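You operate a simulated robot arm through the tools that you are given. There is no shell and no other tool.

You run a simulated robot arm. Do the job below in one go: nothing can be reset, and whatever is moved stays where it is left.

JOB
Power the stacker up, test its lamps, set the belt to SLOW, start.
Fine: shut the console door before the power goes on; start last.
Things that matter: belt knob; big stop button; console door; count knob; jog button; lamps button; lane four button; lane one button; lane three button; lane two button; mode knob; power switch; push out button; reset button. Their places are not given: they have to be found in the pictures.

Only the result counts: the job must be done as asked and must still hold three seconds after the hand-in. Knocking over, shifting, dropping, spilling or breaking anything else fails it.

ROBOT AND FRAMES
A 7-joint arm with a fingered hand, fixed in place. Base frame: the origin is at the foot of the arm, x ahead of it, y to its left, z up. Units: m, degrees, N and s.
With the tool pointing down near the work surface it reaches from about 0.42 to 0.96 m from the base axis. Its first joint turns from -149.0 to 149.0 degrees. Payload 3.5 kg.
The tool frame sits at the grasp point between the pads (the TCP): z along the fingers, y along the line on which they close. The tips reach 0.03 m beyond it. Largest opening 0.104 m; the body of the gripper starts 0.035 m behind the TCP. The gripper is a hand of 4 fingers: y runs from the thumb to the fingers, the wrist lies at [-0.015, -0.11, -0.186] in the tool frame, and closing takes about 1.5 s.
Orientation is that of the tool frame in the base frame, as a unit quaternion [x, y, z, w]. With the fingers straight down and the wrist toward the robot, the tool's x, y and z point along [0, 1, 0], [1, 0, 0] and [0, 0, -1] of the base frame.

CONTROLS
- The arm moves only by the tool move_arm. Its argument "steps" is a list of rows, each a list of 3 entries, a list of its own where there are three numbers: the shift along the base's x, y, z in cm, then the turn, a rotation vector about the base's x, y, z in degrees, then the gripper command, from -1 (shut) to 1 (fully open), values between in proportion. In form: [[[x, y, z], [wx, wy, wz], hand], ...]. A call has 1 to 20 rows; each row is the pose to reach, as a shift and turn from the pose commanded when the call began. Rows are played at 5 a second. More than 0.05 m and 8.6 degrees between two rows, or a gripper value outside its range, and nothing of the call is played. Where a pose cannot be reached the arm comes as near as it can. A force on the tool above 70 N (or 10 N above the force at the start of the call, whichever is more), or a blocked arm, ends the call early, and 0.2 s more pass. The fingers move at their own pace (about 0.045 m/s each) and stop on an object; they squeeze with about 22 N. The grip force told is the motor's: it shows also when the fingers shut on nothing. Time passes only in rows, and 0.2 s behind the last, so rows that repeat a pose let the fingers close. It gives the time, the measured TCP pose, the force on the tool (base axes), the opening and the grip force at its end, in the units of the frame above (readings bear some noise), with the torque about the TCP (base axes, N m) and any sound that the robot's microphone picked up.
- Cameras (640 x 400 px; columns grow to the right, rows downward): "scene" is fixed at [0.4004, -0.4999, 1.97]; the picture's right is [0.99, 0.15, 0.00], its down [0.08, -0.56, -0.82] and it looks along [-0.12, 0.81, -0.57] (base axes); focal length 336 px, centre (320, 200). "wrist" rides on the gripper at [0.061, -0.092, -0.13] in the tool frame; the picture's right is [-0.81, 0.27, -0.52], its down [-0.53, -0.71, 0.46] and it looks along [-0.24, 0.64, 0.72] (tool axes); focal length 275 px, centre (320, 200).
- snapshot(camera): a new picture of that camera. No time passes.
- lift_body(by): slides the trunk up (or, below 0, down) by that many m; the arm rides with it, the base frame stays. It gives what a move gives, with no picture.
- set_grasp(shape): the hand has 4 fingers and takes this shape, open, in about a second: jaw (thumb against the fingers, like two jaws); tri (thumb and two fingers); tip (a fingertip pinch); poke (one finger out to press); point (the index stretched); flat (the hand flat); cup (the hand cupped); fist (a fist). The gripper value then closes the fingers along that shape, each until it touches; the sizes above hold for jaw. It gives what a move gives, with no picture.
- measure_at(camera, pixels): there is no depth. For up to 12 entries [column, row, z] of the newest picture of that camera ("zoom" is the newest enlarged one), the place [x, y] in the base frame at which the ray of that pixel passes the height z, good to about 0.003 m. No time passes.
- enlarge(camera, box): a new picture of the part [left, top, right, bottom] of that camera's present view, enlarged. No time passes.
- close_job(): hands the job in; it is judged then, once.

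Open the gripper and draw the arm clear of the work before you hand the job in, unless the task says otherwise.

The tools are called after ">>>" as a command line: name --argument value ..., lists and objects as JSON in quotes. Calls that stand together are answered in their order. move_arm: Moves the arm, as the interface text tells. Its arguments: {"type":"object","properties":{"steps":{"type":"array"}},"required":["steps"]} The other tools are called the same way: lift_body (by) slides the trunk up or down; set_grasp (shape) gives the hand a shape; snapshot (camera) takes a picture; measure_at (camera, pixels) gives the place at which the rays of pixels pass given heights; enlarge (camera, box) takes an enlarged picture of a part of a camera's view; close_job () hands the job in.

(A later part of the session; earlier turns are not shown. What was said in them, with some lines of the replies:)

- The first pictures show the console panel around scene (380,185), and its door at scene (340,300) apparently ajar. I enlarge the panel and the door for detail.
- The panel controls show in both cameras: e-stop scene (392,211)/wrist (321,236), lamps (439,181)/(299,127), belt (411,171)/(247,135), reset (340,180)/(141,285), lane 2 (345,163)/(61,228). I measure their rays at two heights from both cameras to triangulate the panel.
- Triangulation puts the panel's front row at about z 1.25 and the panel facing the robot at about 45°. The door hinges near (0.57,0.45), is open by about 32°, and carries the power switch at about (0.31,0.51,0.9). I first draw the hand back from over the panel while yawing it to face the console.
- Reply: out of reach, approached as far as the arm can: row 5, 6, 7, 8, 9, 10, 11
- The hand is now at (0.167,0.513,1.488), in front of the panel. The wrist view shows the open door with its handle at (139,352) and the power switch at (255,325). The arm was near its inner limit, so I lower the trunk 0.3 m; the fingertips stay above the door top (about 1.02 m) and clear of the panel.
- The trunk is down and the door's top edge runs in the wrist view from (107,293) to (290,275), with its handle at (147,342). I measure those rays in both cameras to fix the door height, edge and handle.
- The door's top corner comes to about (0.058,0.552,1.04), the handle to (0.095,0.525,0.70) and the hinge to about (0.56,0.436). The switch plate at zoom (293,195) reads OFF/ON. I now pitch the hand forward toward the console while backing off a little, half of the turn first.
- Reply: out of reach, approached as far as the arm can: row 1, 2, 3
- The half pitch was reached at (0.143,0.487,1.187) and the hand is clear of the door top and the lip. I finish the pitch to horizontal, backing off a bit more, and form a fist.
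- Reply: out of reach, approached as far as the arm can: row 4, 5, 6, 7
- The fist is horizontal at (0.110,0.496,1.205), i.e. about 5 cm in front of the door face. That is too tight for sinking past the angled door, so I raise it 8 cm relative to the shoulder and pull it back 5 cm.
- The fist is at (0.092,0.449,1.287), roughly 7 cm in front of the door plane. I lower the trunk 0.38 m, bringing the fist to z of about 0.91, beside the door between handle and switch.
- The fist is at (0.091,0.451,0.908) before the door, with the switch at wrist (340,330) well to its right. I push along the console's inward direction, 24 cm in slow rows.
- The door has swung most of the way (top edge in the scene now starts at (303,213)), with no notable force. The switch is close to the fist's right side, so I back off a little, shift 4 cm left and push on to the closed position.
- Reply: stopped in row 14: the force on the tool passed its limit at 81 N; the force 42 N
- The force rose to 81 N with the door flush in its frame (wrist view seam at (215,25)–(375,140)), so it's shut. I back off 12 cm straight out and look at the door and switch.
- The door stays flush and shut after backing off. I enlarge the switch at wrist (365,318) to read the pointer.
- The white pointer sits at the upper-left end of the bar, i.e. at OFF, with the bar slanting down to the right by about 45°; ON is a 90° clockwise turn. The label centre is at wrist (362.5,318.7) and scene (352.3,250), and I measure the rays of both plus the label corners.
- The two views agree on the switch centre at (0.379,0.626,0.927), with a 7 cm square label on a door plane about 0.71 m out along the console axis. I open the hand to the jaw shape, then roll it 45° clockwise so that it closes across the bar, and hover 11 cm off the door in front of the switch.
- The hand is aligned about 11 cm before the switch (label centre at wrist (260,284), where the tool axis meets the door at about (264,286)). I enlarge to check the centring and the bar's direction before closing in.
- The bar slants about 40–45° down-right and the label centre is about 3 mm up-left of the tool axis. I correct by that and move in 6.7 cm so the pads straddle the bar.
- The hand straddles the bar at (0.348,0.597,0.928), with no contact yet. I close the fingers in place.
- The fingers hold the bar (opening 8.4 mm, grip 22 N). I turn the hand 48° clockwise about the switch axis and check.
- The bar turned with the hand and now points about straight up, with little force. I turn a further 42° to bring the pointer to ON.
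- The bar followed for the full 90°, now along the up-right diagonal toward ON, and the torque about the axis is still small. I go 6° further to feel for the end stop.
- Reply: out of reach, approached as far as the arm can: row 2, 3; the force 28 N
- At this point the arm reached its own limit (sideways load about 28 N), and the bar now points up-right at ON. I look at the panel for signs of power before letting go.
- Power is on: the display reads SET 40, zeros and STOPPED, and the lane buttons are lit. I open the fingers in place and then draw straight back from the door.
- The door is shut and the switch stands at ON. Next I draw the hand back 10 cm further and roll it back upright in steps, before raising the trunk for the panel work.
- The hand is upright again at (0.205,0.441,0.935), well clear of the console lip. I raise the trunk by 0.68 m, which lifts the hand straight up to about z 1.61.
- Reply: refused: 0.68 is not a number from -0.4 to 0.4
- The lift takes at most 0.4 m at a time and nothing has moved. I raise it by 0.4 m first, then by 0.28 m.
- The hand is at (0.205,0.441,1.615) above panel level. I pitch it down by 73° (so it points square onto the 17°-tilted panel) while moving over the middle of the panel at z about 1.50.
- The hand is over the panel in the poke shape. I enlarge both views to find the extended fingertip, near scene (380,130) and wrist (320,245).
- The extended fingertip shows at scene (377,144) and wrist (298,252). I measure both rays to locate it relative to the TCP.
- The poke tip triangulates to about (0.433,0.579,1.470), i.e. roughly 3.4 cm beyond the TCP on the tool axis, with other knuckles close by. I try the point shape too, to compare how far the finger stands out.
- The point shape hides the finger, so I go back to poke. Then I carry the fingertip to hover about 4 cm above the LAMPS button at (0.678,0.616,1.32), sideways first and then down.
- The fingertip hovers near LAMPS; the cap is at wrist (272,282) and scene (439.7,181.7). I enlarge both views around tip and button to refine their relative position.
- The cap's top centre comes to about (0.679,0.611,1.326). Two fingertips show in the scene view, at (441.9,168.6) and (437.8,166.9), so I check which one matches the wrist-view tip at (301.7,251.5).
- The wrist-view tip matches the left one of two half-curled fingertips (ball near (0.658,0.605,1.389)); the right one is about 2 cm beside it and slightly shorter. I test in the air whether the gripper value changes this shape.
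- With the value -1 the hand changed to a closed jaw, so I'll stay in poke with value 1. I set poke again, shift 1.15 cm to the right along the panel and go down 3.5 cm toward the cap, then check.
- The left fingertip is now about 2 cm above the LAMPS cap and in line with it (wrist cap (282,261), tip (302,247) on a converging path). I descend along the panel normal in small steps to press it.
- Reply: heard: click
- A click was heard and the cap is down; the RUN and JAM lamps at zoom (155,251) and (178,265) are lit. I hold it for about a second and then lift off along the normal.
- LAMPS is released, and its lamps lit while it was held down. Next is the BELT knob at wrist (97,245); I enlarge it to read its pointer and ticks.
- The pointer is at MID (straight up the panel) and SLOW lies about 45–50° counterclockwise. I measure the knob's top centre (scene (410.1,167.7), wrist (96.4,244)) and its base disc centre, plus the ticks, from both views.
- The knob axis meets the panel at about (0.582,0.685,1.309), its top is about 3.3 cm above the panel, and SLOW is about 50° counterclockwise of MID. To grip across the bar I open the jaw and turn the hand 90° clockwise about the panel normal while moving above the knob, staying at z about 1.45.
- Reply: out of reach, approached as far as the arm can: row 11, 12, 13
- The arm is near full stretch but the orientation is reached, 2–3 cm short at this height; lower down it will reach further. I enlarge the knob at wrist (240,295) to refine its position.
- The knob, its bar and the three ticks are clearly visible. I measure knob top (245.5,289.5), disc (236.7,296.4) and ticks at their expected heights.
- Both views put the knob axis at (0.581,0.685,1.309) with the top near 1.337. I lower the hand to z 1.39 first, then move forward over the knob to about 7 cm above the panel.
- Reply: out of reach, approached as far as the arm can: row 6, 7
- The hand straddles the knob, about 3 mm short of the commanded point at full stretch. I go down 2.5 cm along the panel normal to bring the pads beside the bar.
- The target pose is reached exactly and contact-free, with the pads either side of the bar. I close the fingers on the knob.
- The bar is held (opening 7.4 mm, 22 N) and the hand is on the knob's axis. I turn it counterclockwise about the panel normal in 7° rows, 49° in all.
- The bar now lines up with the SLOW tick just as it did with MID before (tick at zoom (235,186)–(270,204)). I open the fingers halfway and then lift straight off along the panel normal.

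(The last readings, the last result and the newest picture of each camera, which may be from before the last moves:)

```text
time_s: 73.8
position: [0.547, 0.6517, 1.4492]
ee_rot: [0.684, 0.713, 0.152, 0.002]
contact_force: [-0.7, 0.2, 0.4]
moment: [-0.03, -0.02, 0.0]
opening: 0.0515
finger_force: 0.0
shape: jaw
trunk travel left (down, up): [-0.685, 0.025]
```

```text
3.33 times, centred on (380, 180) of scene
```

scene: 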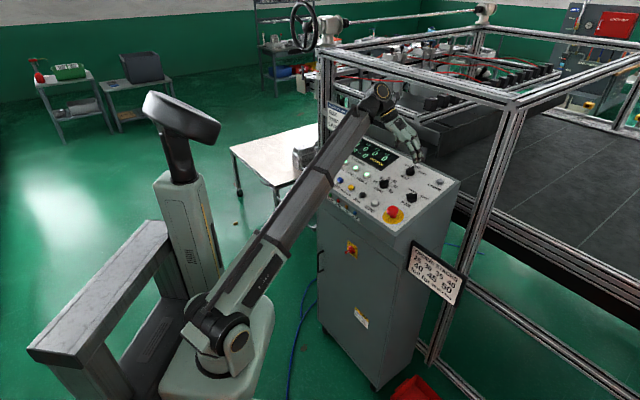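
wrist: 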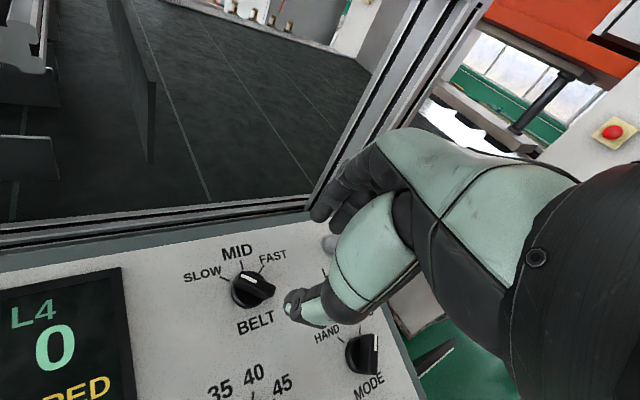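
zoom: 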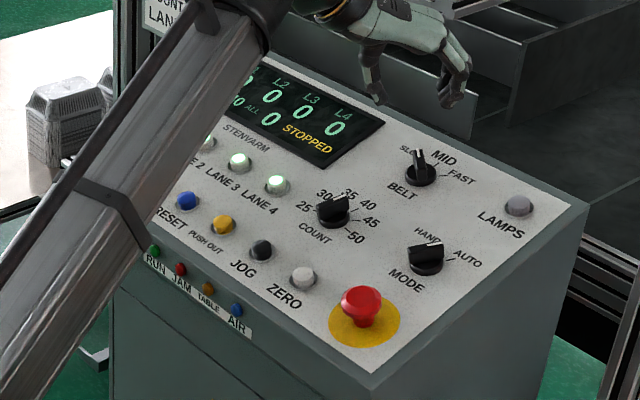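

The hand is off the knob. I enlarge the BELT knob at scene (411,172) and wrist (253,288) to verify it stands at SLOW.

>>> enlarge --camera "wrist" --box '[170, 230, 310, 340]'

>>> enlarge --camera "scene" --box '[390, 155, 438, 191]'

```text
3.64 times, centred on (240, 285) of wrist
```

zoom: 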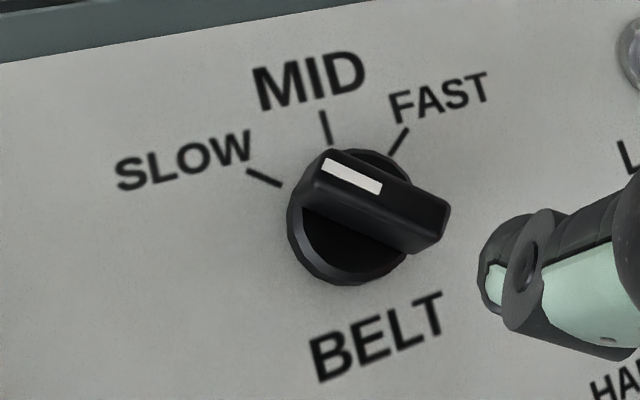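

```text
11.11 times, centred on (414, 173) of scene
```

zoom: 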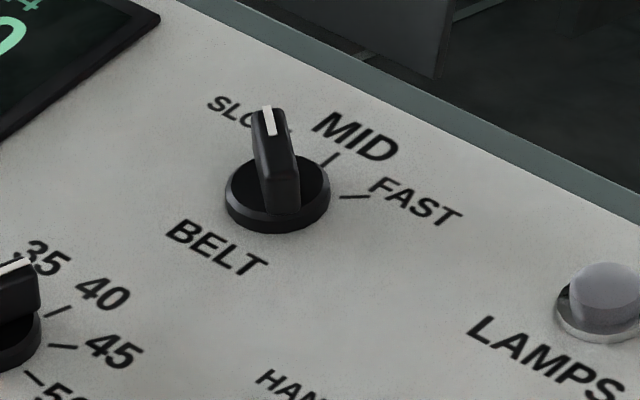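

BELT points at SLOW. For START (about (0.21,0.78,1.25)) I turn the hand back 41° to face the panel squarely and carry it across at z about 1.42 to the left end of the panel.

>>> move_arm --steps '[[[-1.5, -0.5, 1.5], [-0.85, -0.85, 3.92], 0], [[-5, 0.5, 1.5], [-1.7, -1.7, 7.84], 0], [[-8.5, 1.5, 1.5], [-2.55, -2.55, 11.8], 0], [[-12, 2.5, 1.5], [-3.4, -3.4, 15.7], 0], [[-15.5, 3.5, 1.5], [-4.25, -4.25, 19.6], 0], [[-19, 4.5, 1], [-5.1, -5.1, 23.5], 0], [[-22.5, 5.5, 0.5], [-5.95, -5.95, 27.4], 0], [[-26, 6.5, 0], [-6.8, -6.8, 31.4], 0], [[-29.5, 7.5, -1], [-7.65, -7.65, 35.3], 0], [[-33, 8.7, -2], [-8.5, -8.5, 39.2], 0], [[-35.2, 9.8, -3], [-8.5, -8.5, 39.2], 0], [[-35.2, 9.8, -3], [-8.5, -8.5, 39.2], 0]]'

>>> set_grasp --shape "poke"

>>> snapshot --camera "scene"

>>> snapshot --camera "wrist"

```text
time_s: 76.4
position: [0.1953, 0.7491, 1.4195]
ee_rot: [0.39, 0.908, 0.141, 0.052]
contact_force: [-0.7, 0.5, -0.4]
moment: [-0.02, -0.01, 0.0]
opening: 0.0515
finger_force: 0.0
shape: jaw
trunk travel left (down, up): [-0.685, 0.025]
```

```text
time_s: 77.3
position: [0.1956, 0.7482, 1.4196]
ee_rot: [0.39, 0.909, 0.141, 0.052]
contact_force: [0.7, 0.1, 0.5]
moment: [-0.04, -0.02, -0.01]
opening: 0.0
finger_force: 0.1
shape: poke
trunk travel left (down, up): [-0.685, 0.025]
```

```text
taken
```

scene: 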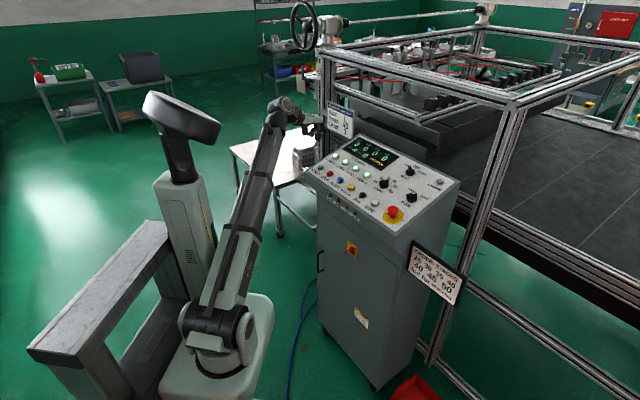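

```text
taken
```

wrist: 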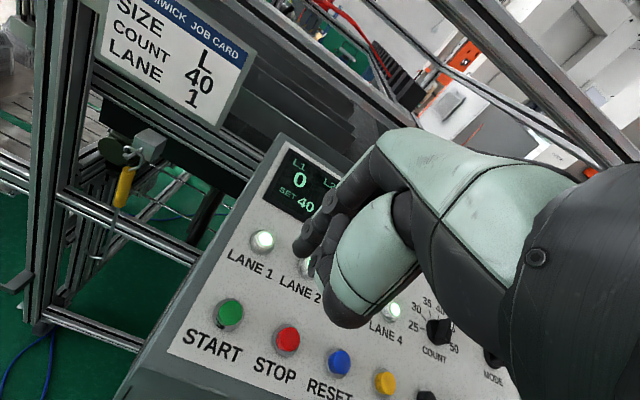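

The hand hovers above START, which shows at wrist (230,312) and scene (320,167). I enlarge both to get the cap's top centre.

>>> enlarge --camera "wrist" --box '[180, 230, 340, 350]'

>>> enlarge --camera "scene" --box '[296, 125, 352, 185]'

```text
3.33 times, centred on (260, 290) of wrist
```

zoom: 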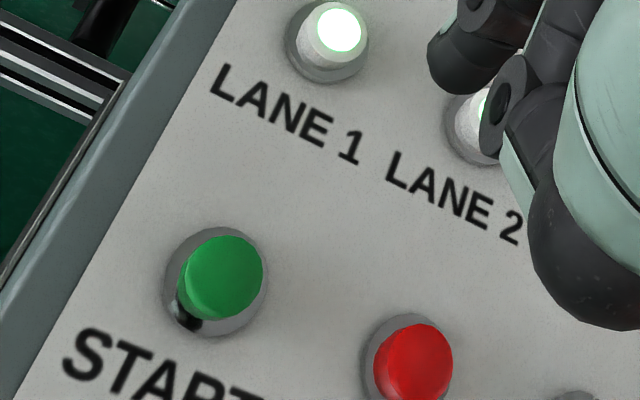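

```text
6.67 times, centred on (324, 155) of scene
```

zoom: 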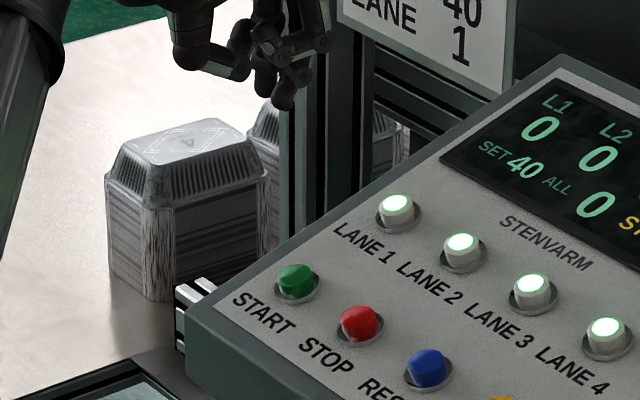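

The START cap top is at wrist (231.8,312.5) and scene (320.3,165.9). I measure both rays.

>>> measure_at --camera "wrist" --pixels '[[231.8, 312.5, 1.24], [231.8, 312.5, 1.28], [302, 248.5, 1.38], [302, 248.5, 1.42]]'

>>> measure_at --camera "scene" --pixels '[[320.3, 165.9, 1.24], [320.3, 165.9, 1.28], [314.4, 138.7, 1.38], [314.4, 138.7, 1.42], [318.6, 140, 1.38], [318.6, 140, 1.42]]'

>>> enlarge --camera "scene" --box '[296, 120, 336, 145]'

```text
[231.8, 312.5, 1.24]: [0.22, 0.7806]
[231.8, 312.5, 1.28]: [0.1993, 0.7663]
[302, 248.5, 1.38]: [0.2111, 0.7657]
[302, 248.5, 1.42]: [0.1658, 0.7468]
```

```text
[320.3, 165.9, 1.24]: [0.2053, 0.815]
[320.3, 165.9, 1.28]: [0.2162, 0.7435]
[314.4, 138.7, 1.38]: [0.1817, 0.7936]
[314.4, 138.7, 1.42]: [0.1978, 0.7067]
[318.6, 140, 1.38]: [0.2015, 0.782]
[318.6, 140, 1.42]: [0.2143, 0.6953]
```

```text
16.00 times, centred on (316, 132) of scene
```

zoom: 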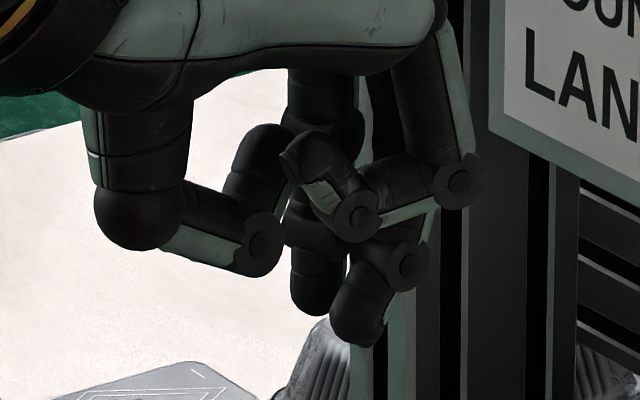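

The START cap top comes to about (0.210,0.772,1.262). Using the same hand-to-cap offset that worked on LAMPS, I go down to about 3 cm above the press point and check again.

>>> move_arm --steps '[[[0.1, 0.1, -2], [0, 0, 0], 1], [[0.3, 0.3, -4], [0, 0, 0], 1], [[0.5, 0.45, -6], [0, 0, 0], 1], [[0.65, 0.6, -8], [0, 0, 0], 1], [[0.8, 0.75, -10], [0, 0, 0], 1], [[0.8, 0.75, -10], [0, 0, 0], 1]]'

>>> enlarge --camera "wrist" --box '[230, 190, 390, 310]'

>>> enlarge --camera "scene" --box '[296, 145, 344, 181]'

```text
time_s: 78.7
position: [0.2038, 0.7556, 1.3182]
ee_rot: [0.389, 0.909, 0.14, 0.052]
contact_force: [-1.3, 0.4, 0.0]
moment: [0.01, -0.02, -0.01]
opening: 0.0
finger_force: 0.1
shape: poke
trunk travel left (down, up): [-0.685, 0.025]
```

```text
3.33 times, centred on (310, 250) of wrist
```

zoom: 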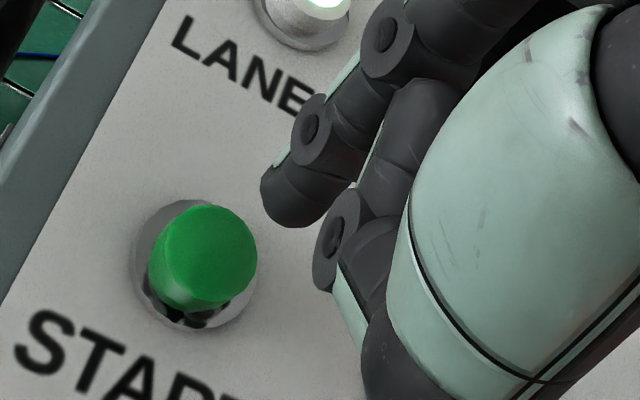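

```text
11.11 times, centred on (320, 163) of scene
```

zoom: 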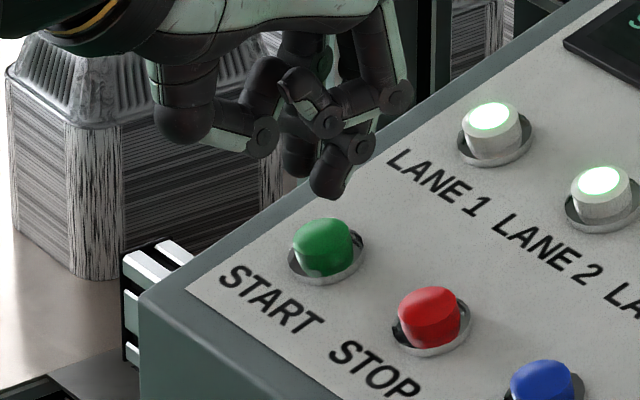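

In both views the fingertip is in line with the START cap (wrist cap (276,265), as for LAMPS at this height), with about 3.1 cm to contact. I descend along the normal in small steps to press START.

>>> move_arm --steps '[[[0.1, 0.38, -1.05], [0, 0, 0], 1], [[0.32, 0.61, -2.1], [0, 0, 0], 1], [[0.44, 0.74, -2.67], [0, 0, 0], 1], [[0.5, 0.8, -2.96], [0, 0, 0], 1], [[0.56, 0.87, -3.25], [0, 0, 0], 1], [[0.62, 0.93, -3.53], [0, 0, 0], 1], [[0.62, 0.93, -3.53], [0, 0, 0], 1]]'

>>> enlarge --camera "scene" --box '[290, 120, 470, 240]'

>>> enlarge --camera "wrist" --box '[230, 190, 390, 310]'

```text
time_s: 80.3
position: [0.2089, 0.7655, 1.2863]
ee_rot: [0.389, 0.909, 0.14, 0.052]
contact_force: [-1.9, -0.9, 7.2]
moment: [0.09, 0.04, 0.04]
opening: 0.0
finger_force: 0.0
shape: poke
trunk travel left (down, up): [-0.685, 0.025]
heard: click
```

```text
3.33 times, centred on (380, 180) of scene
```

zoom: 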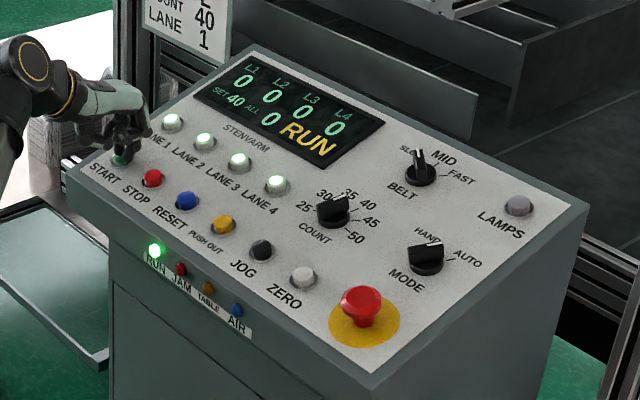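

```text
3.33 times, centred on (310, 250) of wrist
```

zoom: 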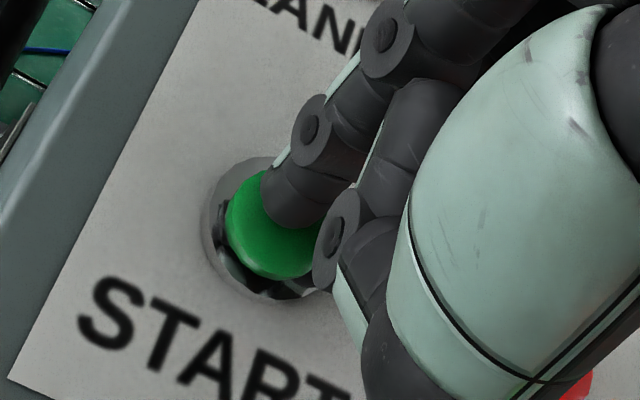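

START clicked and the display reads RUN with the green RUN lamp lit. I lift off along the normal, then draw the hand back clear of the console.

>>> move_arm --steps '[[[-0.21, -0.21, 1], [0, 0, 0], 1], [[-0.62, -0.62, 2.9], [0, 0, 0], 1], [[-1.24, -1.24, 5.7], [0, 0, 0], 1], [[-2, -2, 9], [0, 0, 0], 1], [[-2.6, -2.6, 12], [0, 0, 0], 1], [[-3.2, -3.2, 15], [0, 0, 0], 1], [[-4, -5, 18], [0, 0, 0], 1], [[-5, -7, 20], [0, 0, 0], 1], [[-6, -9, 20], [0, 0, 0], 1], [[-7, -11, 20], [0, 0, 0], 1], [[-7, -11, 20], [0, 0, 0], 1]]'

>>> enlarge --camera "scene" --box '[290, 120, 470, 240]'

>>> snapshot --camera "scene"

```text
time_s: 82.7
position: [0.1379, 0.6555, 1.4834]
ee_rot: [0.39, 0.909, 0.14, 0.052]
contact_force: [0.0, -0.4, 0.2]
moment: [0.01, 0.03, -0.02]
opening: 0.0001
finger_force: 0.0
shape: poke
trunk travel left (down, up): [-0.685, 0.025]
```

```text
3.33 times, centred on (380, 180) of scene
```

zoom: 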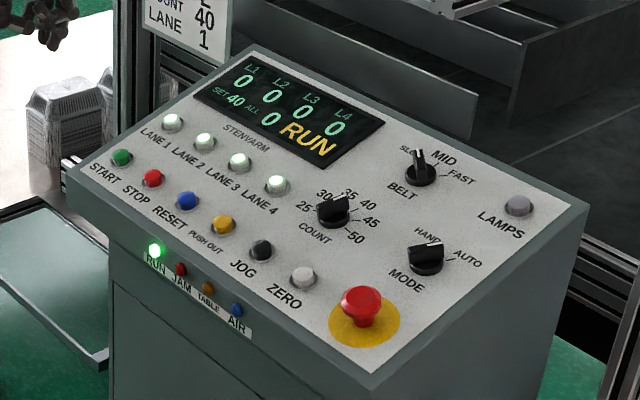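

```text
taken
```

scene: 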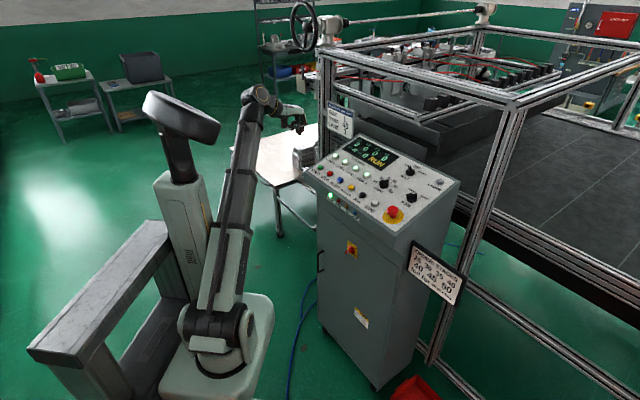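

The display stays at RUN, the door is shut, the power switch is at ON and BELT at SLOW. I open the hand, wait a moment and take a last look.

>>> set_grasp --shape "jaw"

>>> move_arm --steps '[[[0, 0, 0], [0, 0, 0], 1], [[0, 0, 0], [0, 0, 0], 1], [[0, 0, 0], [0, 0, 0], 1], [[0, 0, 0], [0, 0, 0], 1], [[0, 0, 0], [0, 0, 0], 1]]'

>>> enlarge --camera "scene" --box '[280, 120, 470, 300]'

```text
time_s: 83.6
position: [0.1383, 0.6563, 1.4827]
ee_rot: [0.39, 0.908, 0.14, 0.052]
contact_force: [-0.2, -0.9, -0.8]
moment: [0.0, 0.02, -0.03]
opening: 0.104
finger_force: 0.1
shape: jaw
trunk travel left (down, up): [-0.685, 0.025]
```

```text
time_s: 84.8
position: [0.1377, 0.6556, 1.4836]
ee_rot: [0.389, 0.909, 0.141, 0.051]
contact_force: [0.1, -0.7, 0.0]
moment: [-0.02, -0.01, -0.02]
opening: 0.104
finger_force: 0.0
shape: jaw
trunk travel left (down, up): [-0.685, 0.025]
```

```text
2.22 times, centred on (375, 210) of scene
```

zoom: 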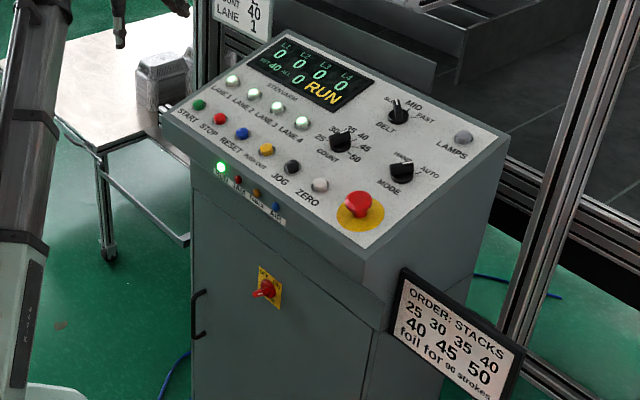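

The last view shows RUN lit, door shut, power ON, BELT at SLOW and the open hand clear of the console. I hand the job in.

>>> close_job

```text
The job is handed in.
```

The stacker is powered up and running with the belt at SLOW, and I have handed the job in; the hand-in gave no verdict.

1. **Door:** I pushed the console door shut first. It stayed flush with its frame through to the last picture.
2. **Power:** I turned the switch on the door from OFF to ON. The display lit up with STOPPED and a set count of 40.
3. **Lamps:** I pressed LAMPS and held it for about a second. The button clicked and I saw the RUN and JAM lamps light, but the arm hid the TABLE and AIR lamps from the camera.
4. **Belt:** I turned the knob from MID to SLOW, and its pointer lines up with the SLOW mark.
5. **Start:** I pressed START last. It clicked, the display changed to RUN and the green RUN lamp came on.

I did not touch the other buttons or knobs. At the hand-in the hand was open and clear of the console.
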